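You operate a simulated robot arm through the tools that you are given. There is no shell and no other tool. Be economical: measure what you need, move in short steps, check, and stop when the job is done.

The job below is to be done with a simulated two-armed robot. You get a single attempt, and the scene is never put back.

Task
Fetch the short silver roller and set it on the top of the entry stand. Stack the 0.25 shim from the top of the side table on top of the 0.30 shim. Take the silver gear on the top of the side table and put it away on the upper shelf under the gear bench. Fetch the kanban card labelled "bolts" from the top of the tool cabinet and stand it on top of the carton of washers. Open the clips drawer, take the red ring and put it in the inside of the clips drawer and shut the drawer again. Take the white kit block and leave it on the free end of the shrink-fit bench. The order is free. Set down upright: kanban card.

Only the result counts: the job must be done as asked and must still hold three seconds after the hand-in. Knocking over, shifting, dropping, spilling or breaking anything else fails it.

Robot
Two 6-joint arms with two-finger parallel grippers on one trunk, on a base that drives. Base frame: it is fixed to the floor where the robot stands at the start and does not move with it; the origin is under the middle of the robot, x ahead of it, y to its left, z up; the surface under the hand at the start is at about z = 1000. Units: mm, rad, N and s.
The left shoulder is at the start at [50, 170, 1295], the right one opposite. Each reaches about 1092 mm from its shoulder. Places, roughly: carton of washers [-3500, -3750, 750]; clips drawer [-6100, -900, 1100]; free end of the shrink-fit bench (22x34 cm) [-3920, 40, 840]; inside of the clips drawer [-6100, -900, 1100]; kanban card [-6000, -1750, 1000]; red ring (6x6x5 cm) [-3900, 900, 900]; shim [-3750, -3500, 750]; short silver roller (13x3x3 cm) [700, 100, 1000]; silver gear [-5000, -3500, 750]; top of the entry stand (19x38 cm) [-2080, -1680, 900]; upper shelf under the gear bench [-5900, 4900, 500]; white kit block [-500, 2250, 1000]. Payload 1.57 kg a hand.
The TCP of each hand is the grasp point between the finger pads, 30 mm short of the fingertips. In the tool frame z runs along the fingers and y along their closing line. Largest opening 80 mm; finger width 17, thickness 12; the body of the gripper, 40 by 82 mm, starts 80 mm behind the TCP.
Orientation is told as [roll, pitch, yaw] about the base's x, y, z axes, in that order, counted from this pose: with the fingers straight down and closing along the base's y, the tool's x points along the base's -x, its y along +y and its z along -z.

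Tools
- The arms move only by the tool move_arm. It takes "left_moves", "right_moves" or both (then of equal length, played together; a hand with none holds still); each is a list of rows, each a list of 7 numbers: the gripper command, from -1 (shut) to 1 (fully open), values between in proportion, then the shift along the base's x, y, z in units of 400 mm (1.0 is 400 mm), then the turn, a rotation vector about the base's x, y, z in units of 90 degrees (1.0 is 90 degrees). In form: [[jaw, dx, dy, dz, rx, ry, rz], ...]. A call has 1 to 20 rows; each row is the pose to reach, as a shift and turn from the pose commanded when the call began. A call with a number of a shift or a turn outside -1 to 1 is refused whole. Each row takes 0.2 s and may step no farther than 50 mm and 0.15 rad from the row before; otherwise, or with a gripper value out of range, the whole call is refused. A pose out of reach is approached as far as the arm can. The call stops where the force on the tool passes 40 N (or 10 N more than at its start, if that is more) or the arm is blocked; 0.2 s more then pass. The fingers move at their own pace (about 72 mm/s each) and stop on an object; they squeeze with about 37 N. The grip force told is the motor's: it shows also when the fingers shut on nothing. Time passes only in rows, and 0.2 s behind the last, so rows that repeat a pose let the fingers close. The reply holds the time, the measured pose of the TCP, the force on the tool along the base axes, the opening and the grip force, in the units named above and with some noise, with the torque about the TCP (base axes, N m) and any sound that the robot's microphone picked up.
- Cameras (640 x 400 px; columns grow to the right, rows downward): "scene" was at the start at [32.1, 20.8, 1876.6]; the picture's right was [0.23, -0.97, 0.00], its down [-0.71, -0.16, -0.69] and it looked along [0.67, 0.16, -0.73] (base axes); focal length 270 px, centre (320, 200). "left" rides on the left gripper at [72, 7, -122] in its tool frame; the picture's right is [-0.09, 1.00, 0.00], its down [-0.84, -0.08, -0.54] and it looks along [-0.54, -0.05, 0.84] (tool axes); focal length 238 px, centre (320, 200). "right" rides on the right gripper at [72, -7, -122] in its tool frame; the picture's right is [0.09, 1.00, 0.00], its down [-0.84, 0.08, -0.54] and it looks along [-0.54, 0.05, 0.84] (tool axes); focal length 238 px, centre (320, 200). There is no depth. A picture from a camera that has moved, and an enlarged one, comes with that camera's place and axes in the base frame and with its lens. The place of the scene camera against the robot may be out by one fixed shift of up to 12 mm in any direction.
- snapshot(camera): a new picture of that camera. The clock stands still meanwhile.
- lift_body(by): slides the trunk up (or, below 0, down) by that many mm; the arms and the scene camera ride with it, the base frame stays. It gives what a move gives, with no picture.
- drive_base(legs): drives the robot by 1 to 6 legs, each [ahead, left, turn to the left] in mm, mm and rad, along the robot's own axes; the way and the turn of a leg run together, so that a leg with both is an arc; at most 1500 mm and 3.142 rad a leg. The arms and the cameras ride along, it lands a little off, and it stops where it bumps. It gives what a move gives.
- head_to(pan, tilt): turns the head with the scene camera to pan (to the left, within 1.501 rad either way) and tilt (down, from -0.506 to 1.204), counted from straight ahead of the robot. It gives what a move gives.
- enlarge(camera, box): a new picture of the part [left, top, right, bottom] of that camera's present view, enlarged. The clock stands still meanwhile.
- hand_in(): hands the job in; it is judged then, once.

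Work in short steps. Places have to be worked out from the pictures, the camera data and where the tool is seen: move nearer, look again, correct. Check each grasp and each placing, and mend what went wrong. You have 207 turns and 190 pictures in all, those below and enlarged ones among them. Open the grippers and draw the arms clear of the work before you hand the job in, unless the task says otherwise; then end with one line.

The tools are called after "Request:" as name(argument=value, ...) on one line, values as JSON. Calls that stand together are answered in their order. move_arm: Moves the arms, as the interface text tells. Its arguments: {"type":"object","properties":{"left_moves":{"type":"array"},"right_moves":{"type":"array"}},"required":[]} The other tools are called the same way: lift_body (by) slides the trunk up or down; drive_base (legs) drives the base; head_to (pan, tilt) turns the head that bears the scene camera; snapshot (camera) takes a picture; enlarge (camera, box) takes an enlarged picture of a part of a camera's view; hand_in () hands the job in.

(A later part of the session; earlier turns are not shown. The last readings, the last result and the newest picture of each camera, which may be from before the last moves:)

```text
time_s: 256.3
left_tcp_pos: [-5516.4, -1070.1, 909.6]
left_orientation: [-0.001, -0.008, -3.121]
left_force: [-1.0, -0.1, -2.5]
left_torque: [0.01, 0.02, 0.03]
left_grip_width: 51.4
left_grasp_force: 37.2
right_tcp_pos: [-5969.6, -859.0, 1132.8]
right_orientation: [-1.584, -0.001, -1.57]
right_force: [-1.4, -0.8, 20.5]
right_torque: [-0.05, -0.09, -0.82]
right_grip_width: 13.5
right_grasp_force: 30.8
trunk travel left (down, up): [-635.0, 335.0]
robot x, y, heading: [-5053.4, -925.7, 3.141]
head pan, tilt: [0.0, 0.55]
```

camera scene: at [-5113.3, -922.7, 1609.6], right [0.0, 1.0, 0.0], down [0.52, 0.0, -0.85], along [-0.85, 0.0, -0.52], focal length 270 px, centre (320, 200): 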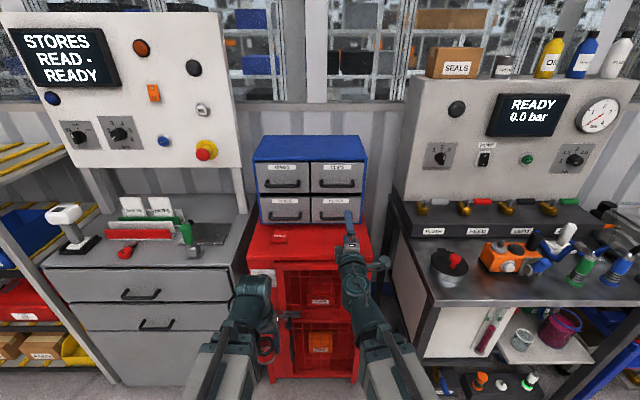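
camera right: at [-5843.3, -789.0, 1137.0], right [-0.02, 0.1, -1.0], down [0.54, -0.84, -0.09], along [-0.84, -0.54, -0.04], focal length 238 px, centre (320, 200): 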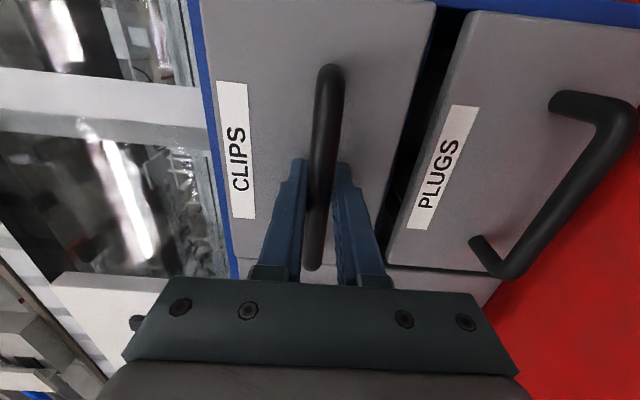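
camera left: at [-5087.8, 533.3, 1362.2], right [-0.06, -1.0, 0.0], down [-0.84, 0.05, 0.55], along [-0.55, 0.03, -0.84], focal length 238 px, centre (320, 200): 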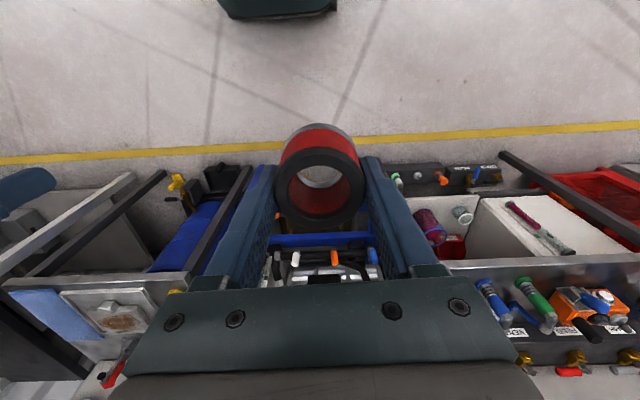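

Better (20 N). Raise 2 mm more and start pulling east in small steps.

Request:
lift_body(by=3)

Request:
move_arm(right_moves=[[-1, 0.03, 0, 0, 0, 0, 0], [-1, 0.06, 0, 0, 0, 0, 0], [-1, 0.09, 0, 0, 0, 0, 0], [-1, 0.12, 0, 0, 0, 0, 0], [-1, 0.15, 0, 0, 0, 0, 0]])

Request:
snapshot(camera="scene")

```text
time_s: 256.8
left_tcp_pos: [-5516.9, -1069.6, 911.1]
left_orientation: [0.0, -0.006, -3.122]
left_force: [0.7, 0.4, -1.2]
left_torque: [-0.02, 0.01, -0.03]
left_grip_width: 51.3
left_grasp_force: 36.5
right_tcp_pos: [-5970.8, -860.5, 1133.3]
right_orientation: [-1.582, -0.001, -1.57]
right_force: [11.5, -2.1, -25.2]
right_torque: [-0.03, 0.16, -0.51]
right_grip_width: 13.7
right_grasp_force: 29.9
trunk travel left (down, up): [-638.0, 332.0]
robot x, y, heading: [-5057.5, -924.7, 3.133]
head pan, tilt: [0.0, 0.55]
```

```text
time_s: 258.0
left_tcp_pos: [-5518.6, -1069.7, 912.4]
left_orientation: [0.0, -0.005, -3.122]
left_force: [-0.2, 0.3, -1.2]
left_torque: [0.02, 0.02, -0.02]
left_grip_width: 51.5
left_grasp_force: 36.9
right_tcp_pos: [-5912.7, -859.7, 1133.3]
right_orientation: [-1.58, 0.0, -1.569]
right_force: [0.3, -0.1, -25.4]
right_torque: [0.0, 0.2, 0.85]
right_grip_width: 13.6
right_grasp_force: 30.0
trunk travel left (down, up): [-638.0, 332.0]
robot x, y, heading: [-5058.1, -927.0, 3.135]
head pan, tilt: [0.0, 0.55]
```

```text
120 pictures are left
camera scene: at [-5116.3, -922.5, 1626.4], right [0.0, 1.0, 0.0], down [0.52, 0.0, -0.85], along [-0.85, 0.0, -0.52], focal length 270 px, centre (320, 200)
```

scene: 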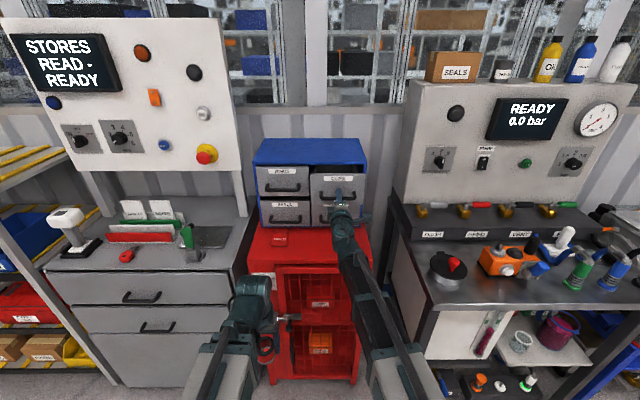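

The drawer slides. Pull a further 90 mm.

Request:
lift_body(by=-1)

Request:
move_arm(right_moves=[[-1, 0.05, 0, 0, 0, 0, 0], [-1, 0.1, 0, 0, 0, 0, 0], [-1, 0.15, 0, 0, 0, 0, 0], [-1, 0.2, 0, 0, 0, 0, 0], [-1, 0.23, 0, 0, 0, 0, 0]])

Request:
enlarge(camera="scene", box=[240, 120, 400, 220])

```text
time_s: 258.6
left_tcp_pos: [-5518.3, -1069.1, 911.1]
left_orientation: [0.001, -0.005, -3.121]
left_force: [-0.2, 0.1, -1.7]
left_torque: [-0.01, -0.02, -0.02]
left_grip_width: 51.3
left_grasp_force: 37.0
right_tcp_pos: [-5911.7, -858.0, 1134.1]
right_orientation: [-1.581, -0.001, -1.57]
right_force: [-0.1, 0.0, -15.9]
right_torque: [-0.01, 0.13, 0.68]
right_grip_width: 14.0
right_grasp_force: 30.2
trunk travel left (down, up): [-637.0, 333.0]
robot x, y, heading: [-5058.2, -928.6, 3.136]
head pan, tilt: [0.0, 0.55]
```

```text
time_s: 259.8
left_tcp_pos: [-5518.4, -1070.7, 910.3]
left_orientation: [0.001, -0.006, -3.121]
left_force: [0.0, 0.0, -1.6]
left_torque: [0.0, 0.0, 0.0]
left_grip_width: 51.6
left_grasp_force: 37.0
right_tcp_pos: [-5820.4, -858.7, 1132.6]
right_orientation: [-1.581, -0.002, -1.571]
right_force: [0.5, 2.9, -16.2]
right_torque: [0.01, 0.12, 0.47]
right_grip_width: 13.9
right_grasp_force: 30.1
trunk travel left (down, up): [-637.0, 333.0]
robot x, y, heading: [-5060.2, -923.7, 3.142]
head pan, tilt: [0.0, 0.55]
```

```text
4.00 times, centred on (320, 170) of scene
camera zoom: at [-5114.9, -922.1, 1625.5], right [0.0, 1.0, 0.0], down [0.52, 0.0, -0.85], along [-0.85, 0.0, -0.52], focal length 1082 px, centre (320, 320)
```

zoom: 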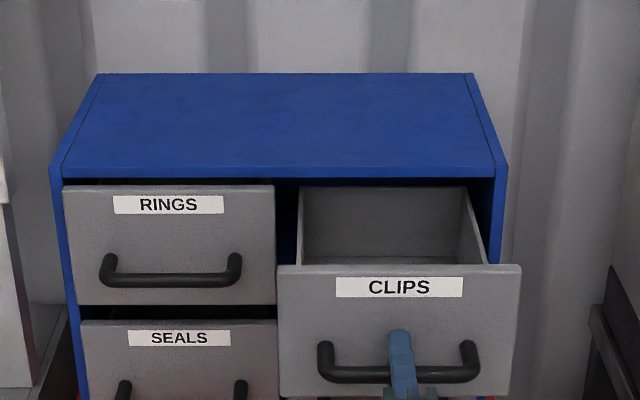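

Open about 150 mm; inside is empty. Release the handle and back the right hand away east and north.

Request:
move_arm(right_moves=[[0, 0, 0, 0, 0, 0, 0], [1, 0, 0, 0, 0, 0, 0], [1, 0, 0, 0, 0, 0, 0], [1, 0.1, 0, 0, 0, 0, 0], [1, 0.2, 0, 0, 0, 0, 0], [1, 0.27, 0.02, 0, 0, 0, 0], [1, 0.3, 0.1, 0, 0, 0, 0], [1, 0.3, 0.2, 0, 0, 0, 0], [1, 0.3, 0.3, 0, 0, 0, 0], [1, 0.3, 0.4, 0, 0, 0, 0], [1, 0.3, 0.5, 0, 0, 0, 0], [1, 0.3, 0.5, 0, 0, 0, 0]])

Request:
lift_body(by=320)

Request:
drive_base(legs=[[80, -100, 0]])

Request:
snapshot(camera="scene")

```text
time_s: 262.4
left_tcp_pos: [-5516.3, -1070.6, 912.4]
left_orientation: [-0.001, -0.005, -3.12]
left_force: [-0.3, 0.5, -2.0]
left_torque: [0.0, 0.01, 0.0]
left_grip_width: 51.5
left_grasp_force: 37.1
right_tcp_pos: [-5722.2, -654.1, 1127.7]
right_orientation: [-1.549, 0.085, -1.566]
right_force: [-1.0, -0.5, 3.4]
right_torque: [-0.09, -0.27, -0.05]
right_grip_width: 79.9
right_grasp_force: 0.1
right hand out of reach, approached as far as the arm can: row 6, 7, 8, 9, 10, 11, 12
trunk travel left (down, up): [-637.0, 333.0]
robot x, y, heading: [-5055.0, -924.8, 3.137]
head pan, tilt: [0.0, 0.55]
```

```text
time_s: 265.5
left_tcp_pos: [-5516.7, -1070.0, 1231.5]
left_orientation: [-0.001, -0.007, -3.121]
left_force: [0.0, -0.4, -2.1]
left_torque: [0.04, 0.03, -0.01]
left_grip_width: 51.7
left_grasp_force: 37.1
right_tcp_pos: [-5721.8, -653.3, 1454.7]
right_orientation: [-1.583, -0.001, -1.57]
right_force: [0.0, 0.5, 0.2]
right_torque: [0.03, 0.02, -0.02]
right_grip_width: 79.8
right_grasp_force: 0.0
trunk travel left (down, up): [-957.0, 13.0]
robot x, y, heading: [-5061.4, -924.5, 3.141]
head pan, tilt: [0.0, 0.55]
```

```text
time_s: 266.8
left_tcp_pos: [-5597.5, -966.9, 1232.2]
left_orientation: [0.001, -0.007, -3.123]
left_force: [0.3, 0.4, -2.1]
left_torque: [-0.03, -0.04, -0.03]
left_grip_width: 51.6
left_grasp_force: 37.3
right_tcp_pos: [-5802.4, -550.1, 1453.7]
right_orientation: [-1.582, 0.001, -1.573]
right_force: [-0.9, 1.3, -0.9]
right_torque: [0.0, 0.03, 0.02]
right_grip_width: 79.8
right_grasp_force: 0.1
trunk travel left (down, up): [-957.0, 13.0]
robot x, y, heading: [-5136.6, -824.9, 3.136]
head pan, tilt: [0.0, 0.55]
```

```text
118 pictures are left
camera scene: at [-5194.2, -819.8, 1945.6], right [0.0, 1.0, 0.0], down [0.52, 0.0, -0.85], along [-0.85, 0.0, -0.52], focal length 270 px, centre (320, 200)
```

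scene: 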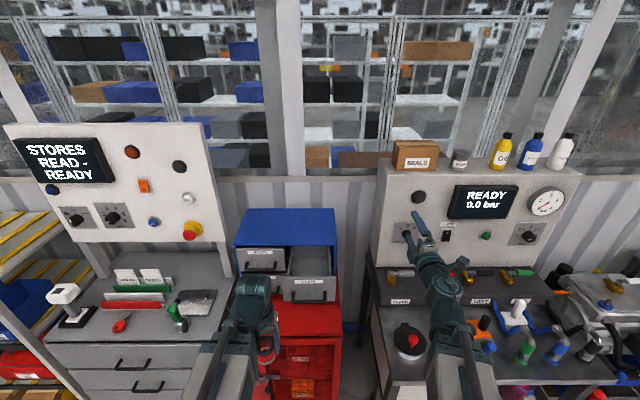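

The drawer front's top is about z 1218, higher than the ring's bottom with the hand straight down, so I'll tilt the left hand 45° forward to lift the ring over, then straighten inside. First raise and tilt.

Request:
lift_body(by=12)

Request:
move_arm(left_moves=[[-1, -0.067, 0.015, 0.0047, 0, 0.0833, 0], [-1, -0.133, 0.03, 0.0187, 0, 0.1667, 0], [-1, -0.2, 0.045, 0.0417, 0, 0.25, 0], [-1, -0.267, 0.06, 0.0733, 0, 0.3333, 0], [-1, -0.333, 0.075, 0.113, 0, 0.4167, 0], [-1, -0.4, 0.09, 0.16, 0, 0.5, 0], [-1, -0.4, 0.09, 0.16, 0, 0.5, 0]])

Request:
snapshot(camera="left")

```text
time_s: 267.4
left_tcp_pos: [-5597.1, -968.7, 1243.7]
left_orientation: [0.002, -0.007, -3.123]
left_force: [-0.5, 0.1, -2.5]
left_torque: [-0.02, 0.01, -0.02]
left_grip_width: 51.6
left_grasp_force: 37.2
right_tcp_pos: [-5801.6, -551.8, 1465.8]
right_orientation: [-1.581, -0.001, -1.573]
right_force: [-0.5, -0.6, 0.6]
right_torque: [0.02, 0.03, 0.02]
right_grip_width: 79.9
right_grasp_force: 0.1
trunk travel left (down, up): [-969.0, 1.0]
robot x, y, heading: [-5139.0, -819.5, 3.136]
head pan, tilt: [0.0, 0.55]
```

```text
time_s: 269.0
left_tcp_pos: [-5757.6, -931.5, 1309.6]
left_orientation: [-0.021, -0.791, -3.114]
left_force: [0.1, -0.7, -2.1]
left_torque: [0.02, 0.01, 0.01]
left_grip_width: 51.6
left_grasp_force: 36.7
right_tcp_pos: [-5800.8, -554.0, 1465.9]
right_orientation: [-1.583, 0.0, -1.573]
right_force: [-0.1, -0.3, -0.1]
right_torque: [0.0, 0.01, -0.02]
right_grip_width: 80.1
right_grasp_force: 0.0
trunk travel left (down, up): [-969.0, 1.0]
robot x, y, heading: [-5137.6, -822.9, 3.132]
head pan, tilt: [0.0, 0.55]
```

```text
117 pictures are left
camera left: at [-5620.8, -937.9, 1343.7], right [-0.05, -1.0, 0.05], down [-0.2, 0.06, 0.98], along [-0.98, 0.04, -0.2], focal length 238 px, centre (320, 200)
```

left: 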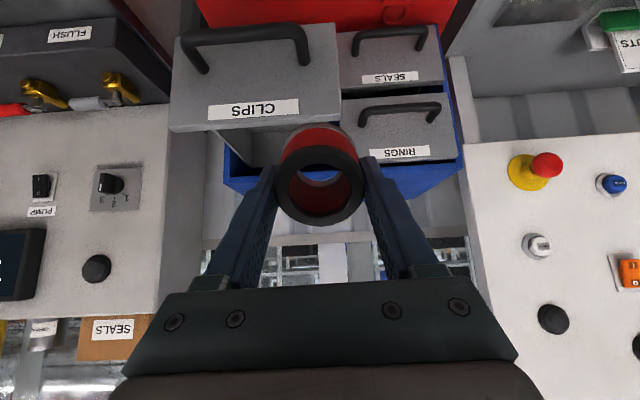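

Front's top edge measured at z 1214; the tilted ring clears it by ~35 mm. Move it over the drawer interior, keeping the tilt.

Request:
move_arm(left_moves=[[-1, -0.08, 0.06, 0, 0, 0, 0], [-1, -0.16, 0.12, 0, 0, 0, 0], [-1, -0.24, 0.175, 0, 0, 0, 0], [-1, -0.33, 0.175, 0, 0, 0, 0], [-1, -0.4, 0.175, 0, 0, 0, 0], [-1, -0.4, 0.175, 0, 0, 0, 0]])

Request:
snapshot(camera="left")

Request:
enlarge(camera="scene", box=[200, 180, 392, 300])

```text
time_s: 270.4
left_tcp_pos: [-5916.8, -863.9, 1309.2]
left_orientation: [-0.02, -0.791, -3.111]
left_force: [1.0, -0.4, -1.9]
left_torque: [0.0, -0.01, -0.01]
left_grip_width: 51.5
left_grasp_force: 37.1
right_tcp_pos: [-5800.6, -553.7, 1466.2]
right_orientation: [-1.583, -0.001, -1.572]
right_force: [-0.3, 0.8, 0.9]
right_torque: [0.02, -0.01, 0.0]
right_grip_width: 80.0
right_grasp_force: 0.1
trunk travel left (down, up): [-969.0, 1.0]
robot x, y, heading: [-5135.1, -827.0, 3.138]
head pan, tilt: [0.0, 0.55]
```

```text
116 pictures are left
camera left: at [-5780.1, -869.8, 1343.7], right [-0.05, -1.0, 0.05], down [-0.2, 0.06, 0.98], along [-0.98, 0.04, -0.21], focal length 238 px, centre (320, 200)
```

left: 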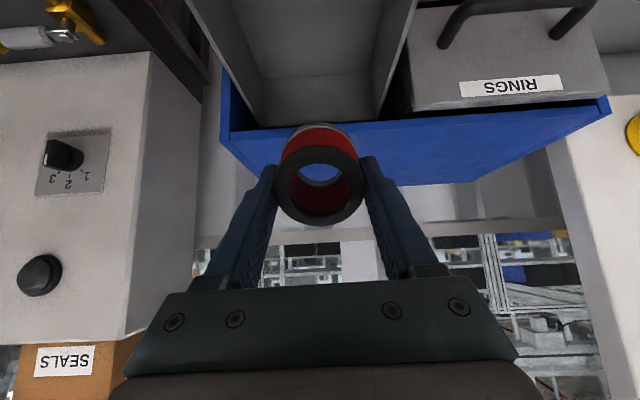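

```text
3.33 times, centred on (296, 240) of scene
camera zoom: at [-5192.3, -821.9, 1957.6], right [0.0, 1.0, 0.0], down [0.52, 0.0, -0.85], along [-0.85, 0.0, -0.52], focal length 901 px, centre (400, 67)
```

zoom: 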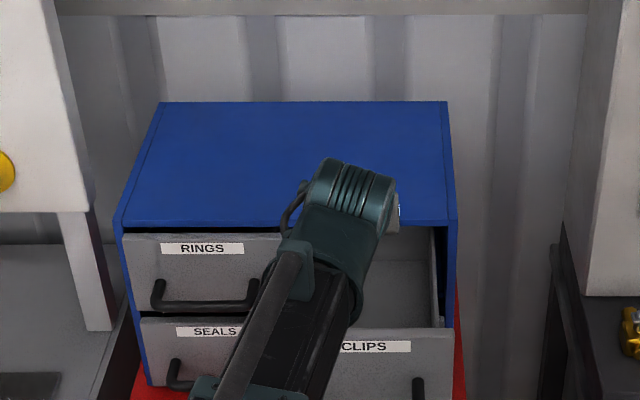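

The ring is above the drawer, short of the cabinet edge. Now straighten the hand to vertical.

Request:
move_arm(left_moves=[[-1, 0, 0, -0.047, 0, -0.0833, 0], [-1, 0, 0, -0.087, 0, -0.1667, 0], [-1, 0, 0, -0.118, 0, -0.25, 0], [-1, 0, 0, -0.141, 0, -0.3333, 0], [-1, 0, 0, -0.155, 0, -0.4167, 0], [-1, 0, 0, -0.16, 0, -0.5, 0], [-1, 0, 0, -0.16, 0, -0.5, 0]])

Request:
snapshot(camera="left")

Request:
snapshot(camera="scene")

```text
time_s: 272.0
left_tcp_pos: [-5915.8, -862.5, 1243.8]
left_orientation: [0.001, -0.004, -3.122]
left_force: [0.2, -0.1, -1.0]
left_torque: [0.0, -0.02, 0.04]
left_grip_width: 51.3
left_grasp_force: 37.2
right_tcp_pos: [-5800.9, -553.3, 1466.8]
right_orientation: [-1.582, 0.0, -1.573]
right_force: [0.0, -0.5, 0.2]
right_torque: [0.02, 0.02, -0.02]
right_grip_width: 80.1
right_grasp_force: 0.1
trunk travel left (down, up): [-969.0, 1.0]
robot x, y, heading: [-5141.4, -823.4, 3.135]
head pan, tilt: [0.0, 0.55]
```

```text
114 pictures are left
camera left: at [-5844.1, -868.4, 1365.4], right [-0.07, -1.0, 0.0], down [-0.84, 0.06, 0.55], along [-0.55, 0.04, -0.84], focal length 238 px, centre (320, 200)
```

left: 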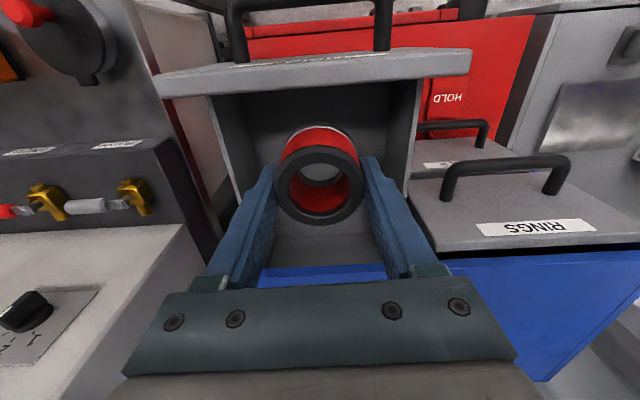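

```text
113 pictures are left
camera scene: at [-5192.2, -821.8, 1957.6], right [0.0, 1.0, 0.0], down [0.52, 0.0, -0.85], along [-0.85, 0.0, -0.52], focal length 270 px, centre (320, 200)
```

scene: 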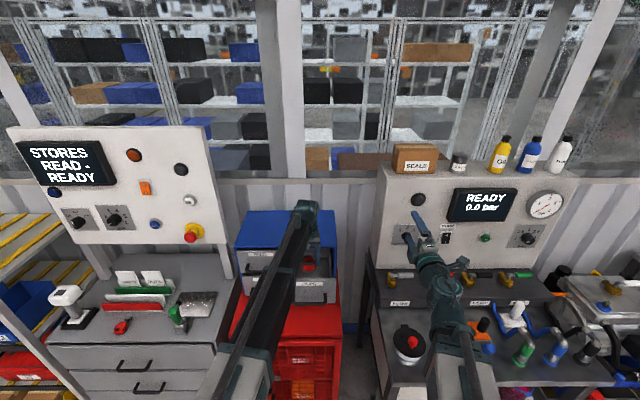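

Good: the ring is inside the drawer mouth with clearance all round. Lower 80 mm, then creep.

Request:
lift_body(by=-80)

Request:
lift_body(by=-10)

Request:
snapshot(camera="left")

```text
time_s: 273.2
left_tcp_pos: [-5917.0, -862.4, 1164.0]
left_orientation: [0.001, -0.007, -3.121]
left_force: [-0.1, -1.0, -2.2]
left_torque: [0.01, 0.05, 0.03]
left_grip_width: 51.7
left_grasp_force: 37.0
right_tcp_pos: [-5800.5, -552.9, 1386.2]
right_orientation: [-1.584, 0.0, -1.573]
right_force: [-0.3, -0.6, 0.2]
right_torque: [0.02, -0.02, 0.03]
right_grip_width: 80.0
right_grasp_force: 0.0
trunk travel left (down, up): [-889.0, 81.0]
robot x, y, heading: [-5139.6, -824.2, 3.138]
head pan, tilt: [0.0, 0.55]
```

```text
time_s: 273.8
left_tcp_pos: [-5917.1, -863.0, 1154.2]
left_orientation: [-0.001, -0.007, -3.122]
left_force: [0.1, 0.7, -1.7]
left_torque: [0.03, 0.03, 0.0]
left_grip_width: 51.2
left_grasp_force: 36.8
right_tcp_pos: [-5801.8, -552.9, 1377.0]
right_orientation: [-1.583, 0.001, -1.572]
right_force: [0.7, 0.8, 0.1]
right_torque: [-0.01, 0.0, -0.01]
right_grip_width: 80.0
right_grasp_force: 0.0
trunk travel left (down, up): [-879.0, 91.0]
robot x, y, heading: [-5133.5, -826.1, 3.134]
head pan, tilt: [0.0, 0.55]
```

```text
112 pictures are left
camera left: at [-5844.4, -868.3, 1275.2], right [-0.07, -1.0, 0.0], down [-0.83, 0.06, 0.55], along [-0.55, 0.04, -0.84], focal length 238 px, centre (320, 200)
```

left: 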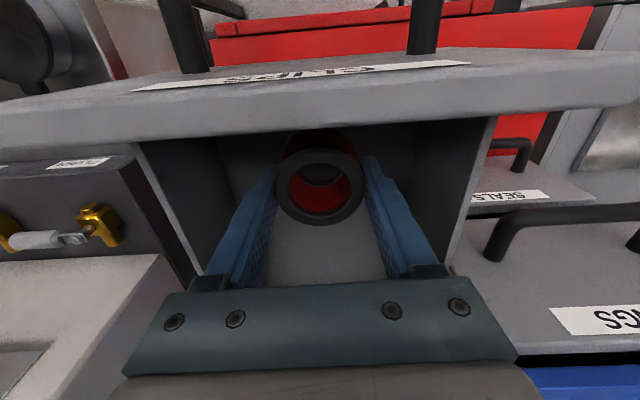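

Still no contact. Creep on.

Request:
lift_body(by=-10)

Request:
lift_body(by=-7)

Request:
lift_body(by=-7)

Request:
lift_body(by=-7)

```text
time_s: 274.3
left_tcp_pos: [-5916.8, -862.2, 1143.4]
left_orientation: [0.0, -0.007, -3.123]
left_force: [0.3, -0.3, -2.7]
left_torque: [-0.04, 0.03, -0.02]
left_grip_width: 51.5
left_grasp_force: 36.9
right_tcp_pos: [-5800.5, -553.0, 1366.3]
right_orientation: [-1.582, 0.001, -1.573]
right_force: [0.4, 0.2, -0.7]
right_torque: [-0.03, 0.04, 0.03]
right_grip_width: 80.0
right_grasp_force: 0.1
trunk travel left (down, up): [-869.0, 101.0]
robot x, y, heading: [-5135.4, -824.1, 3.136]
head pan, tilt: [0.0, 0.55]
```

```text
time_s: 274.9
left_tcp_pos: [-5915.4, -861.3, 1136.0]
left_orientation: [-0.001, -0.006, -3.121]
left_force: [-0.5, -0.5, -2.3]
left_torque: [0.01, 0.01, -0.01]
left_grip_width: 51.6
left_grasp_force: 37.0
right_tcp_pos: [-5801.3, -553.1, 1359.0]
right_orientation: [-1.582, 0.0, -1.572]
right_force: [0.2, 1.0, 0.3]
right_torque: [0.0, -0.02, -0.01]
right_grip_width: 79.9
right_grasp_force: 0.1
trunk travel left (down, up): [-862.0, 108.0]
robot x, y, heading: [-5137.5, -823.7, 3.139]
head pan, tilt: [0.0, 0.55]
```

```text
time_s: 275.4
left_tcp_pos: [-5915.7, -862.6, 1131.7]
left_orientation: [0.0, -0.008, -3.122]
left_force: [-0.2, -0.8, 13.6]
left_torque: [0.17, -0.26, 0.06]
left_grip_width: 51.6
left_grasp_force: 37.5
right_tcp_pos: [-5798.6, -552.3, 1353.7]
right_orientation: [-1.583, 0.0, -1.574]
right_force: [0.1, 0.2, -0.7]
right_torque: [-0.01, -0.03, 0.01]
right_grip_width: 80.2
right_grasp_force: 0.1
trunk travel left (down, up): [-855.0, 115.0]
robot x, y, heading: [-5134.8, -823.7, 3.139]
head pan, tilt: [0.0, 0.55]
```

```text
time_s: 276.0
left_tcp_pos: [-5916.2, -861.8, 1124.1]
left_orientation: [0.0, -0.008, -3.123]
left_force: [0.7, -1.6, 13.4]
left_torque: [0.19, 0.05, 0.04]
left_grip_width: 51.5
left_grasp_force: 36.7
right_tcp_pos: [-5800.0, -553.0, 1345.4]
right_orientation: [-1.584, -0.002, -1.573]
right_force: [0.2, 0.5, -0.2]
right_torque: [0.01, -0.02, 0.01]
right_grip_width: 80.2
right_grasp_force: 0.1
trunk travel left (down, up): [-848.0, 122.0]
robot x, y, heading: [-5133.8, -824.1, 3.135]
head pan, tilt: [0.0, 0.55]
```

The ring is on the drawer floor (13 N). Open, lift out and check.

Request:
move_arm(left_moves=[[0.5, 0, 0, 0, 0, 0, 0], [0.75, 0, 0, 0, 0, 0, 0], [0.75, 0, 0, 0, 0, 0, 0]])

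Request:
lift_body(by=110)

Request:
snapshot(camera="left")

```text
time_s: 276.8
left_tcp_pos: [-5915.1, -861.4, 1121.6]
left_orientation: [-0.001, -0.007, -3.12]
left_force: [-0.5, -0.8, 6.4]
left_torque: [0.18, -0.05, -0.08]
left_grip_width: 69.2
left_grasp_force: 0.1
right_tcp_pos: [-5799.4, -552.5, 1345.3]
right_orientation: [-1.584, -0.001, -1.572]
right_force: [-0.8, 0.7, 0.3]
right_torque: [0.03, 0.0, 0.03]
right_grip_width: 80.1
right_grasp_force: 0.0
trunk travel left (down, up): [-848.0, 122.0]
robot x, y, heading: [-5133.8, -823.9, 3.135]
head pan, tilt: [0.0, 0.55]
```

```text
time_s: 278.2
left_tcp_pos: [-5916.4, -862.1, 1232.6]
left_orientation: [0.0, -0.008, -3.122]
left_force: [0.6, 0.4, 0.1]
left_torque: [0.05, 0.0, -0.02]
left_grip_width: 70.1
left_grasp_force: 0.1
right_tcp_pos: [-5801.0, -553.3, 1454.7]
right_orientation: [-1.583, 0.0, -1.573]
right_force: [0.6, 0.6, 0.1]
right_torque: [-0.03, 0.0, -0.01]
right_grip_width: 80.1
right_grasp_force: 0.1
trunk travel left (down, up): [-958.0, 12.0]
robot x, y, heading: [-5139.3, -823.9, 3.136]
head pan, tilt: [0.0, 0.55]
```

```text
111 pictures are left
camera left: at [-5844.6, -868.2, 1354.1], right [-0.07, -1.0, 0.0], down [-0.83, 0.06, 0.55], along [-0.55, 0.04, -0.84], focal length 238 px, centre (320, 200)
```

left: 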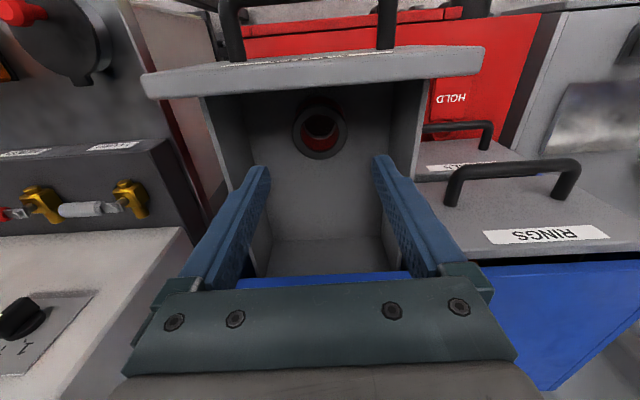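

Ring sits in the drawer. I tilt the left hand up again and withdraw it over the front.

Request:
lift_body(by=11)

Request:
move_arm(left_moves=[[0.75, 0, 0, 0.0047, 0, 0.0833, 0], [0.75, 0, 0, 0.0187, 0, 0.1667, 0], [0.75, 0, 0, 0.0417, 0, 0.25, 0], [0.75, 0, 0, 0.0733, 0, 0.3333, 0], [0.75, 0, 0, 0.113, 0, 0.4167, 0], [0.75, 0, 0, 0.16, 0, 0.5, 0], [0.75, 0.08, 0, 0.16, 0, 0.5, 0], [0.75, 0.16, 0, 0.16, 0, 0.5, 0], [0.75, 0.24, 0, 0.16, 0, 0.5, 0], [0.75, 0.32, -0.03, 0.16, 0, 0.5, 0], [0.75, 0.4, -0.09, 0.16, 0, 0.5, 0], [0.75, 0.4, -0.17, 0.16, 0, 0.5, 0], [0.75, 0.45, -0.25, 0.113, 0, 0.4167, 0], [0.75, 0.53, -0.29, 0.0733, 0, 0.333, 0], [0.75, 0.6, -0.31, 0.0417, 0, 0.25, 0], [0.75, 0.67, -0.33, 0.0187, 0, 0.1667, 0], [0.75, 0.73, -0.35, 0.005, 0, 0.083, 0], [0.75, 0.8, -0.36, 0, 0, 0, 0], [0.75, 0.8, -0.36, 0, 0, 0, 0]])

Request:
drive_base(legs=[[-80, 100, 0]])

Request:
enlarge(camera="scene", box=[240, 150, 432, 270])

```text
time_s: 278.8
left_tcp_pos: [-5916.0, -862.5, 1243.4]
left_orientation: [0.001, -0.007, -3.122]
left_force: [0.1, -0.5, 0.2]
left_torque: [0.0, -0.02, 0.04]
left_grip_width: 69.8
left_grasp_force: 0.0
right_tcp_pos: [-5801.4, -551.8, 1466.6]
right_orientation: [-1.583, 0.0, -1.572]
right_force: [-0.5, 0.1, -0.6]
right_torque: [0.03, 0.0, -0.01]
right_grip_width: 80.2
right_grasp_force: 0.0
trunk travel left (down, up): [-969.0, 1.0]
robot x, y, heading: [-5133.7, -826.9, 3.135]
head pan, tilt: [0.0, 0.55]
```

```text
time_s: 282.8
left_tcp_pos: [-5597.9, -1006.9, 1243.5]
left_orientation: [-0.002, -0.006, -3.123]
left_force: [-0.1, -0.4, 0.4]
left_torque: [0.03, -0.01, 0.03]
left_grip_width: 70.1
left_grasp_force: 0.1
left hand out of reach, approached as far as the arm can: row 15, 16
right_tcp_pos: [-5801.7, -552.8, 1465.6]
right_orientation: [-1.585, 0.0, -1.573]
right_force: [0.4, -0.3, 0.4]
right_torque: [0.02, 0.05, 0.01]
right_grip_width: 80.2
right_grasp_force: 0.1
trunk travel left (down, up): [-969.0, 1.0]
robot x, y, heading: [-5137.9, -823.0, 3.14]
head pan, tilt: [0.0, 0.55]
```

```text
time_s: 284.1
left_tcp_pos: [-5516.6, -1107.5, 1243.5]
left_orientation: [-0.001, -0.006, -3.12]
left_force: [0.3, -0.8, -0.2]
left_torque: [0.05, 0.0, -0.01]
left_grip_width: 70.0
left_grasp_force: 0.0
right_tcp_pos: [-5721.8, -655.0, 1467.1]
right_orientation: [-1.583, 0.001, -1.57]
right_force: [-0.2, 0.1, -0.8]
right_torque: [0.0, -0.06, -0.03]
right_grip_width: 79.8
right_grasp_force: 0.1
trunk travel left (down, up): [-969.0, 1.0]
robot x, y, heading: [-5056.6, -926.0, 3.142]
head pan, tilt: [0.0, 0.55]
```

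```text
3.33 times, centred on (336, 210) of scene
camera zoom: at [-5111.9, -924.7, 1957.7], right [0.0, 1.0, 0.0], down [0.52, 0.0, -0.85], along [-0.85, 0.0, -0.52], focal length 901 px, centre (267, 167)
```

zoom: 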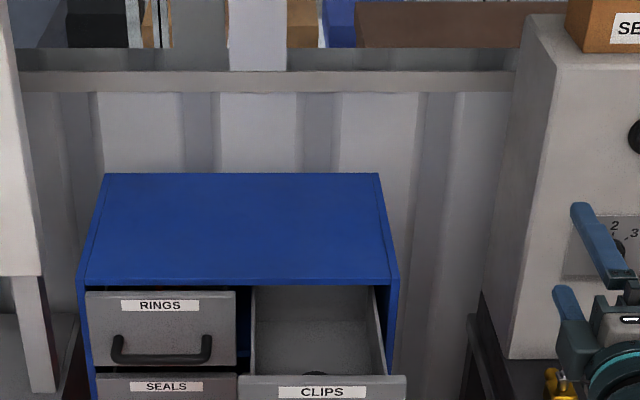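

Now the right hand: close it, centre it on the drawer front at the present height, then lower to z 1182.

Request:
move_arm(right_moves=[[0, -0.02, -0.1, 0, 0, 0, 0], [-1, -0.04, -0.2, 0, 0, 0, 0], [-1, -0.05, -0.3, 0, 0, 0, 0], [-1, -0.05, -0.4, 0, 0, 0, 0], [-1, -0.05, -0.5, 0, 0, 0, 0], [-1, -0.05, -0.5175, 0, 0, 0, 0], [-1, -0.05, -0.5175, 0, 0, 0, 0]])

Request:
lift_body(by=-280)

Request:
snapshot(camera="right")

```text
time_s: 285.7
left_tcp_pos: [-5518.2, -1107.7, 1243.2]
left_orientation: [0.0, -0.006, -3.121]
left_force: [0.2, 0.1, -0.4]
left_torque: [0.0, 0.02, 0.01]
left_grip_width: 69.9
left_grasp_force: 0.1
right_tcp_pos: [-5742.8, -859.7, 1469.9]
right_orientation: [-1.602, -0.001, -1.567]
right_force: [0.3, -0.2, -1.0]
right_torque: [0.02, 0.0, -0.01]
right_grip_width: 0.0
right_grasp_force: 21.2
right hand out of reach, approached as far as the arm can: row 3, 4, 5, 6, 7
trunk travel left (down, up): [-969.0, 1.0]
robot x, y, heading: [-5058.6, -927.1, 3.137]
head pan, tilt: [0.0, 0.55]
```

```text
time_s: 288.5
left_tcp_pos: [-5518.0, -1107.4, 965.2]
left_orientation: [-0.002, -0.009, -3.121]
left_force: [0.2, 0.1, 0.4]
left_torque: [-0.02, -0.02, 0.03]
left_grip_width: 69.7
left_grasp_force: 0.1
right_tcp_pos: [-5742.8, -858.7, 1190.9]
right_orientation: [-1.603, -0.004, -1.567]
right_force: [-0.9, 0.5, 0.3]
right_torque: [0.0, 0.01, -0.02]
right_grip_width: 0.0
right_grasp_force: 21.2
trunk travel left (down, up): [-689.0, 281.0]
robot x, y, heading: [-5054.9, -927.3, 3.135]
head pan, tilt: [0.0, 0.55]
```

```text
109 pictures are left
camera right: at [-5620.4, -787.8, 1192.9], right [-0.03, 0.09, -1.0], down [0.54, -0.84, -0.09], along [-0.84, -0.54, -0.02], focal length 238 px, centre (320, 200)
```

right: 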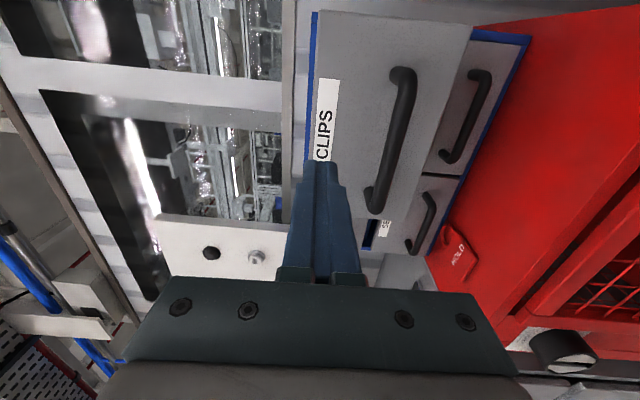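

Lower 14 mm to press above the handle, then push the drawer home until it stops.

Request:
lift_body(by=-14)

Request:
move_arm(right_moves=[[-1, -0.08, 0, 0, 0, 0, 0], [-1, -0.16, 0, 0, 0, 0, 0], [-1, -0.22, 0, 0, 0, 0, 0], [-1, -0.28, 0, 0, 0, 0, 0], [-1, -0.34, 0, 0, 0, 0, 0], [-1, -0.4, 0, 0, 0, 0, 0], [-1, -0.46, 0, 0, 0, 0, 0], [-1, -0.51, 0, 0, 0, 0, 0], [-1, -0.54, 0, 0, 0, 0, 0], [-1, -0.57, 0, 0, 0, 0, 0], [-1, -0.6, 0, 0, 0, 0, 0]])

Request:
enlarge(camera="scene", box=[240, 100, 432, 220])

```text
time_s: 289.1
left_tcp_pos: [-5518.3, -1107.8, 950.6]
left_orientation: [0.001, -0.007, -3.121]
left_force: [0.5, -0.1, 0.0]
left_torque: [0.0, -0.01, 0.04]
left_grip_width: 69.9
left_grasp_force: 0.1
right_tcp_pos: [-5742.4, -860.0, 1177.3]
right_orientation: [-1.601, -0.004, -1.569]
right_force: [0.1, 1.0, -0.3]
right_torque: [0.02, -0.02, -0.02]
right_grip_width: 0.0
right_grasp_force: 21.0
trunk travel left (down, up): [-675.0, 295.0]
robot x, y, heading: [-5056.0, -922.9, 3.138]
head pan, tilt: [0.0, 0.55]
```

```text
time_s: 291.5
left_tcp_pos: [-5518.3, -1106.9, 950.8]
left_orientation: [0.001, -0.007, -3.122]
left_force: [0.5, -0.5, 0.1]
left_torque: [-0.01, 0.02, 0.02]
left_grip_width: 69.8
left_grasp_force: 0.1
right_tcp_pos: [-5973.2, -859.1, 1176.7]
right_orientation: [-1.602, -0.006, -1.566]
right_force: [6.7, 1.0, -1.6]
right_torque: [0.02, -0.07, -0.08]
right_grip_width: 0.1
right_grasp_force: 21.8
trunk travel left (down, up): [-675.0, 295.0]
robot x, y, heading: [-5058.1, -923.9, 3.136]
head pan, tilt: [0.0, 0.55]
stopped in row 11 (right hand): the force on the tool passed its limit at 54 N (the readings are from after the stop); the commanded pose is now the measured one
```

```text
3.33 times, centred on (336, 160) of scene
camera zoom: at [-5112.4, -922.8, 1663.7], right [0.0, 1.0, 0.0], down [0.52, 0.0, -0.85], along [-0.85, 0.0, -0.52], focal length 901 px, centre (267, 333)
```

zoom: 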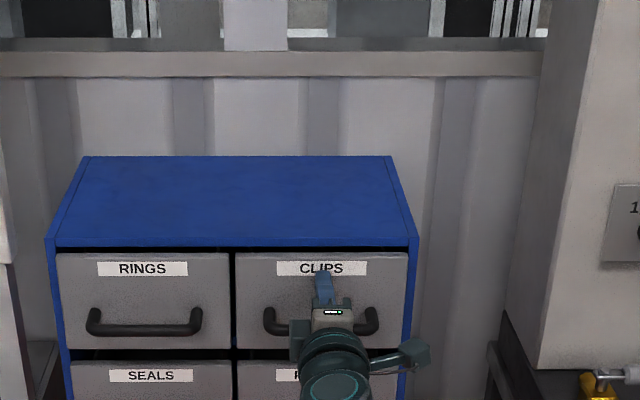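

The drawer is shut. Withdraw the right hand, raise and slide south toward the tool cabinet for the kanban card.

Request:
move_arm(right_moves=[[-1, 0.1, 0, 0, 0, 0, 0], [-1, 0.2, 0, 0, 0, 0, 0], [-1, 0.3, 0, 0, 0, 0, 0], [-1, 0.4, 0, 0, 0, 0, 0], [-1, 0.5, 0, 0, 0, 0, 0], [-1, 0.56, 0, 0, 0, 0, 0]])

Request:
lift_body(by=290)

Request:
drive_base(legs=[[0, 700, 0]])

Request:
head_to(pan=0, tilt=0.7)

Request:
snapshot(camera="scene")

```text
time_s: 292.9
left_tcp_pos: [-5517.6, -1106.7, 949.1]
left_orientation: [0.0, -0.006, -3.123]
left_force: [-0.4, 0.1, 0.3]
left_torque: [-0.01, -0.02, -0.05]
left_grip_width: 70.1
left_grasp_force: 0.1
right_tcp_pos: [-5750.0, -860.2, 1177.2]
right_orientation: [-1.602, -0.007, -1.567]
right_force: [-0.2, 0.0, -0.6]
right_torque: [0.01, 0.0, -0.02]
right_grip_width: 0.0
right_grasp_force: 21.3
trunk travel left (down, up): [-675.0, 295.0]
robot x, y, heading: [-5056.0, -924.5, 3.136]
head pan, tilt: [0.0, 0.55]
```

```text
time_s: 295.8
left_tcp_pos: [-5518.2, -1107.5, 1240.0]
left_orientation: [-0.001, -0.008, -3.123]
left_force: [0.2, -0.5, -0.3]
left_torque: [-0.02, 0.0, 0.01]
left_grip_width: 70.0
left_grasp_force: 0.1
right_tcp_pos: [-5750.7, -859.9, 1466.4]
right_orientation: [-1.602, -0.006, -1.564]
right_force: [-0.2, -0.6, -0.3]
right_torque: [0.05, 0.03, 0.02]
right_grip_width: 0.1
right_grasp_force: 21.0
trunk travel left (down, up): [-965.0, 5.0]
robot x, y, heading: [-5057.7, -925.4, 3.134]
head pan, tilt: [0.0, 0.55]
```

```text
time_s: 299.7
left_tcp_pos: [-5527.3, -1806.3, 1239.4]
left_orientation: [0.0, -0.008, -3.132]
left_force: [0.2, -0.1, 0.3]
left_torque: [0.01, 0.05, 0.01]
left_grip_width: 70.1
left_grasp_force: 0.0
right_tcp_pos: [-5756.9, -1557.3, 1467.1]
right_orientation: [-1.603, -0.005, -1.573]
right_force: [-0.3, -0.2, -0.4]
right_torque: [0.0, -0.01, -0.02]
right_grip_width: 0.1
right_grasp_force: 21.5
trunk travel left (down, up): [-965.0, 5.0]
robot x, y, heading: [-5065.0, -1633.8, 3.126]
head pan, tilt: [0.0, 0.55]
```

```text
time_s: 300.4
left_tcp_pos: [-5525.4, -1805.8, 1240.0]
left_orientation: [0.0, -0.007, -3.131]
left_force: [0.5, -0.4, -0.4]
left_torque: [0.01, 0.0, 0.01]
left_grip_width: 69.7
left_grasp_force: 0.1
right_tcp_pos: [-5755.9, -1555.5, 1467.3]
right_orientation: [-1.601, -0.008, -1.574]
right_force: [0.1, -0.1, 0.0]
right_torque: [0.02, -0.03, -0.01]
right_grip_width: 0.0
right_grasp_force: 21.6
trunk travel left (down, up): [-965.0, 5.0]
robot x, y, heading: [-5062.5, -1631.8, 3.126]
head pan, tilt: [0.0, 0.7]
```

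```text
107 pictures are left
camera scene: at [-5114.5, -1624.7, 1940.5], right [0.01, 1.0, 0.0], down [0.64, -0.01, -0.77], along [-0.77, 0.01, -0.64], focal length 270 px, centre (320, 200)
```

scene: 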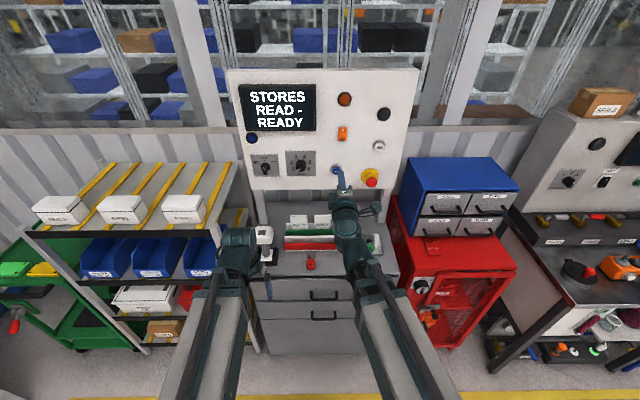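

Request:
enlarge(camera="scene", box=[240, 195, 400, 295])

```text
4.00 times, centred on (320, 245) of scene
camera zoom: at [-5114.5, -1624.7, 1940.5], right [0.01, 1.0, 0.0], down [0.64, -0.01, -0.77], along [-0.77, 0.01, -0.64], focal length 1082 px, centre (320, 20)
```

zoom: 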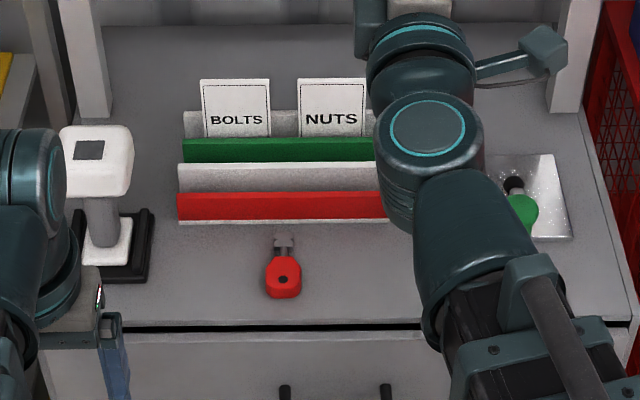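

The BOLTS card stands in the rear slot of a rack, thin along x. I first bring the right hand back to pointing down (undo the roll, then the pitch).

Request:
move_arm(right_moves=[[0, 0, 0, 0, -0.09, 0, 0], [1, 0, 0, 0, -0.18, 0, 0], [1, 0, 0, 0, -0.27, 0, 0], [1, 0, 0, 0, -0.36, 0, 0], [1, 0, 0, 0, -0.45, 0, 0], [1, 0, 0, 0, -0.54, 0, 0], [1, 0, 0, 0, -0.63, 0, 0], [1, 0, 0, 0, -0.72, 0, 0], [1, 0, 0, 0, -0.81, 0, 0], [1, 0, 0, 0, -0.9, 0, 0], [1, 0, 0, 0, -0.98, 0, 0], [1, 0, 0, 0, -0.98, 0, 0]])

Request:
move_arm(right_moves=[[1, 0.006, 0, -0.078, 0, -0.0909, 0], [1, 0.022, 0, -0.155, 0, -0.1818, 0], [1, 0.049, 0, -0.227, 0, -0.2727, 0], [1, 0.087, 0, -0.296, 0, -0.3636, 0], [1, 0.134, 0, -0.359, 0, -0.4545, 0], [1, 0.189, 0, -0.414, 0, -0.5454, 0], [1, 0.252, 0, -0.461, 0, -0.6363, 0], [1, 0.32, 0, -0.498, 0, -0.7272, 0], [1, 0.393, 0, -0.525, 0, -0.8181, 0], [1, 0.469, 0, -0.542, 0, -0.909, 0], [1, 0.5475, 0, -0.5475, 0, -1.0, 0], [1, 0.5475, 0, -0.5475, 0, -1.0, 0]])

```text
time_s: 303.0
left_tcp_pos: [-5526.6, -1804.9, 1239.5]
left_orientation: [-0.001, -0.008, -3.131]
left_force: [-0.4, 0.1, 0.1]
left_torque: [0.01, 0.02, 0.0]
left_grip_width: 69.9
left_grasp_force: 0.2
right_tcp_pos: [-5756.9, -1556.0, 1459.5]
right_orientation: [-1.522, -1.549, -1.648]
right_force: [-0.4, 0.0, 0.6]
right_torque: [0.01, 0.01, 0.0]
right_grip_width: 80.0
right_grasp_force: 0.0
right hand out of reach, approached as far as the arm can: row 7, 8, 9, 10, 11, 12
trunk travel left (down, up): [-965.0, 5.0]
robot x, y, heading: [-5063.9, -1628.6, 3.127]
head pan, tilt: [0.0, 0.7]
```

```text
time_s: 305.6
left_tcp_pos: [-5525.3, -1805.6, 1239.2]
left_orientation: [0.001, -0.006, -3.132]
left_force: [0.1, -0.6, -0.4]
left_torque: [-0.01, -0.01, -0.01]
left_grip_width: 70.2
left_grasp_force: 0.1
right_tcp_pos: [-5538.6, -1553.7, 1248.1]
right_orientation: [-0.272, -0.076, -3.103]
right_force: [-0.4, 0.4, -0.4]
right_torque: [0.02, 0.01, -0.03]
right_grip_width: 80.3
right_grasp_force: 0.0
right hand out of reach, approached as far as the arm can: row 6, 7, 8, 9, 10, 11, 12
trunk travel left (down, up): [-965.0, 5.0]
robot x, y, heading: [-5062.0, -1628.4, 3.127]
head pan, tilt: [0.0, 0.7]
```

The right hand has a small residual tilt; I correct it, and turn the left wrist 90° so its fingers close along x.

Request:
move_arm(right_moves=[[1, 0, 0, 0, -0.09, -0.025, 0], [1, 0, 0, 0, -0.173, -0.048, 0], [1, 0, 0, 0, -0.173, -0.048, 0], [1, 0, 0, 0, -0.173, -0.048, 0], [1, 0, 0, 0, -0.173, -0.048, 0], [1, 0, 0, 0, -0.173, -0.048, 0], [1, 0, 0, 0, -0.173, -0.048, 0], [1, 0, 0, 0, -0.173, -0.048, 0], [1, 0, 0, 0, -0.173, -0.048, 0], [1, 0, 0, 0, -0.173, -0.048, 0], [1, 0, 0, 0, -0.173, -0.048, 0], [1, 0, 0, 0, -0.173, -0.048, 0]], left_moves=[[1, 0, 0, 0, 0, 0, 0.09], [1, 0, 0, 0, 0, 0, 0.18], [1, 0, 0, 0, 0, 0, 0.27], [1, 0, 0, 0, 0, 0, 0.36], [1, 0, 0, 0, 0, 0, 0.45], [1, 0, 0, 0, 0, 0, 0.54], [1, 0, 0, 0, 0, 0, 0.63], [1, 0, 0, 0, 0, 0, 0.72], [1, 0, 0, 0, 0, 0, 0.81], [1, 0, 0, 0, 0, 0, 0.9], [1, 0, 0, 0, 0, 0, 0.99], [1, 0, 0, 0, 0, 0, 1.0]])

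Request:
drive_base(legs=[[110, -90, 0.015]])

Request:
enlarge(camera="scene", box=[240, 195, 400, 295])

```text
time_s: 308.2
left_tcp_pos: [-5525.2, -1805.5, 1240.5]
left_orientation: [0.0, -0.008, -1.558]
left_force: [0.7, 0.2, 0.9]
left_torque: [0.0, 0.01, -0.03]
left_grip_width: 79.9
left_grasp_force: 0.1
right_tcp_pos: [-5539.0, -1554.2, 1249.3]
right_orientation: [-0.265, -0.094, -3.103]
right_force: [-1.1, 0.3, 0.5]
right_torque: [-0.03, 0.01, -0.02]
right_grip_width: 79.9
right_grasp_force: 0.1
right hand out of reach, approached as far as the arm can: row 1, 2, 3, 4, 5, 6, 7, 8, 9, 10, 11, 12
trunk travel left (down, up): [-965.0, 5.0]
robot x, y, heading: [-5062.2, -1629.1, 3.126]
head pan, tilt: [0.0, 0.7]
```

```text
time_s: 309.5
left_tcp_pos: [-5632.1, -1722.4, 1239.8]
left_orientation: [0.002, -0.008, -1.544]
left_force: [-0.4, -0.1, -0.6]
left_torque: [-0.02, -0.05, 0.01]
left_grip_width: 80.0
left_grasp_force: 0.0
right_tcp_pos: [-5648.8, -1468.1, 1248.0]
right_orientation: [-0.266, -0.094, -3.089]
right_force: [-1.0, 0.1, 0.1]
right_torque: [-0.05, -0.03, -0.01]
right_grip_width: 80.1
right_grasp_force: 0.1
trunk travel left (down, up): [-965.0, 5.0]
robot x, y, heading: [-5171.4, -1540.0, -3.136]
head pan, tilt: [0.0, 0.7]
```

```text
4.00 times, centred on (320, 245) of scene
camera zoom: at [-5224.1, -1533.5, 1940.4], right [0.0, 1.0, 0.0], down [0.65, 0.0, -0.76], along [-0.76, 0.0, -0.65], focal length 1082 px, centre (320, 20)
```

zoom: 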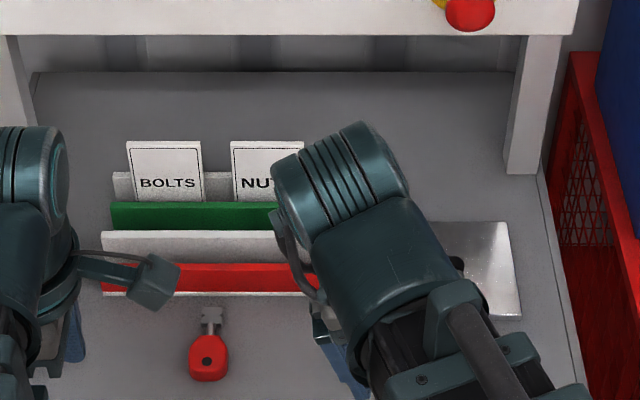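

I move the left hand toward the card to measure it with its camera, and shift the right hand outward while untilting.

Request:
move_arm(left_moves=[[1, -0.1, 0, 0, 0, 0, 0], [1, -0.2, 0, 0, 0, 0, 0], [1, -0.3, 0, 0, 0, 0, 0], [1, -0.4, 0, 0, 0, 0, 0], [1, -0.5, 0, 0, 0, 0, 0], [1, -0.6, 0, 0, 0, 0, 0], [1, -0.7, 0, 0, 0, 0, 0], [1, -0.75, 0, 0, 0, 0, 0], [1, -0.75, 0, 0, 0, 0, 0]], right_moves=[[1, 0, 0.1, -0.02, -0.03, -0.01, 0], [1, 0, 0.2, -0.02, -0.06, -0.02, 0], [1, 0, 0.3, -0.02, -0.09, -0.03, 0], [1, 0, 0.4, -0.02, -0.12, -0.04, 0], [1, 0, 0.4, -0.02, -0.16, -0.05, 0], [1, 0, 0.4, -0.02, -0.17, -0.06, 0], [1, 0, 0.4, -0.02, -0.17, -0.06, 0], [1, 0, 0.4, -0.02, -0.17, -0.06, 0], [1, 0, 0.4, -0.02, -0.17, -0.06, 0]])

Request:
snapshot(camera="left")

Request:
snapshot(camera="scene")

```text
time_s: 311.5
left_tcp_pos: [-5929.3, -1720.7, 1240.1]
left_orientation: [-0.001, -0.007, -1.544]
left_force: [-0.7, -0.3, 0.2]
left_torque: [0.01, 0.01, -0.01]
left_grip_width: 80.1
left_grasp_force: 0.1
right_tcp_pos: [-5641.6, -1369.5, 1248.1]
right_orientation: [-0.277, -0.07, -3.112]
right_force: [0.0, -0.4, -0.1]
right_torque: [-0.03, 0.0, 0.01]
right_grip_width: 80.0
right_grasp_force: 0.0
right hand out of reach, approached as far as the arm can: row 1, 2, 3, 4, 5, 6, 7, 8, 9
trunk travel left (down, up): [-965.0, 5.0]
robot x, y, heading: [-5172.6, -1537.0, -3.141]
head pan, tilt: [0.0, 0.7]
```

```text
104 pictures are left
camera left: at [-5925.1, -1649.3, 1361.3], right [1.0, -0.07, 0.0], down [-0.06, -0.83, 0.55], along [-0.04, -0.55, -0.84], focal length 238 px, centre (320, 200)
```

left: 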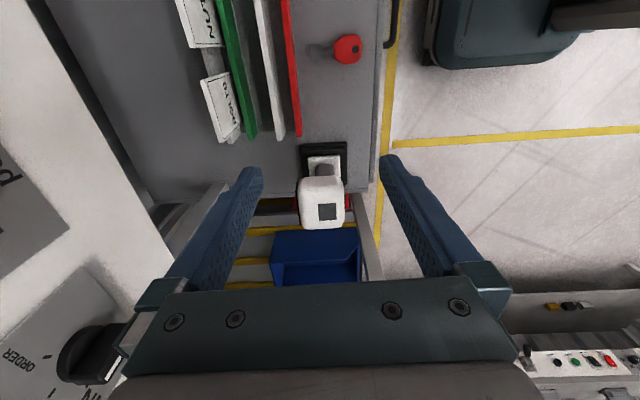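

```text
103 pictures are left
camera scene: at [-5222.0, -1535.1, 1940.5], right [0.0, 1.0, 0.0], down [0.64, 0.0, -0.76], along [-0.76, 0.0, -0.64], focal length 270 px, centre (320, 200)
```

scene: 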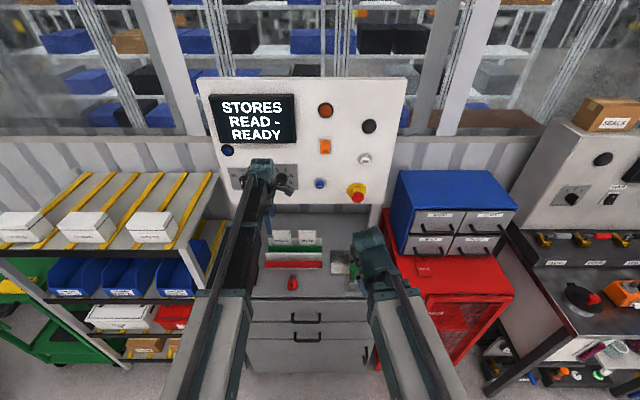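

The BOLTS card's top edge is at about x -6065, y -1713, z 1050, about 70 mm wide. The STORES panel hangs close behind, so I check its exact position with a second view from a lower trunk.

Request:
lift_body(by=-90)

Request:
snapshot(camera="left")

Request:
snapshot(camera="scene")

```text
time_s: 312.8
left_tcp_pos: [-5929.4, -1722.2, 1149.7]
left_orientation: [0.0, -0.008, -1.543]
left_force: [-0.3, 0.2, 1.0]
left_torque: [-0.01, 0.0, -0.04]
left_grip_width: 80.1
left_grasp_force: 0.1
right_tcp_pos: [-5641.8, -1368.8, 1159.0]
right_orientation: [-0.275, -0.07, -3.111]
right_force: [-0.1, -0.8, -0.5]
right_torque: [-0.03, 0.02, 0.0]
right_grip_width: 80.0
right_grasp_force: 0.1
trunk travel left (down, up): [-875.0, 95.0]
robot x, y, heading: [-5171.4, -1536.2, -3.139]
head pan, tilt: [0.0, 0.7]
```

```text
102 pictures are left
camera left: at [-5924.9, -1649.4, 1271.3], right [1.0, -0.07, 0.0], down [-0.06, -0.83, 0.55], along [-0.04, -0.55, -0.84], focal length 238 px, centre (320, 200)
```

left: 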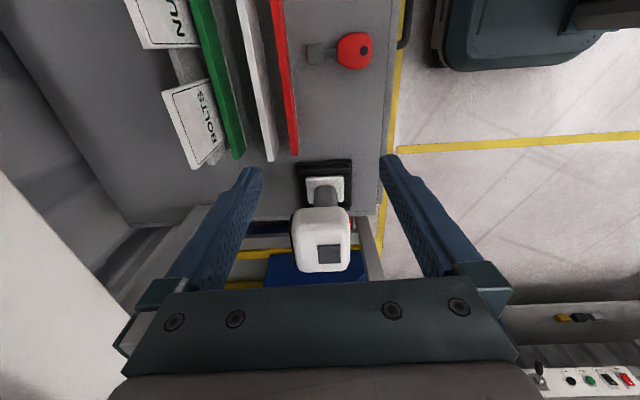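

```text
101 pictures are left
camera scene: at [-5222.0, -1535.2, 1850.5], right [0.0, 1.0, 0.0], down [0.64, 0.0, -0.76], along [-0.76, 0.0, -0.64], focal length 270 px, centre (320, 200)
```

scene: 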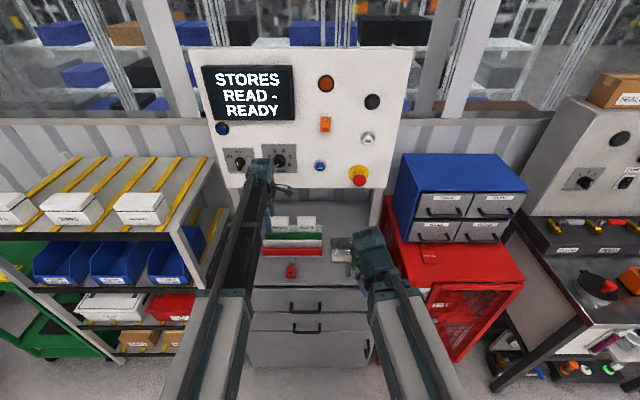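

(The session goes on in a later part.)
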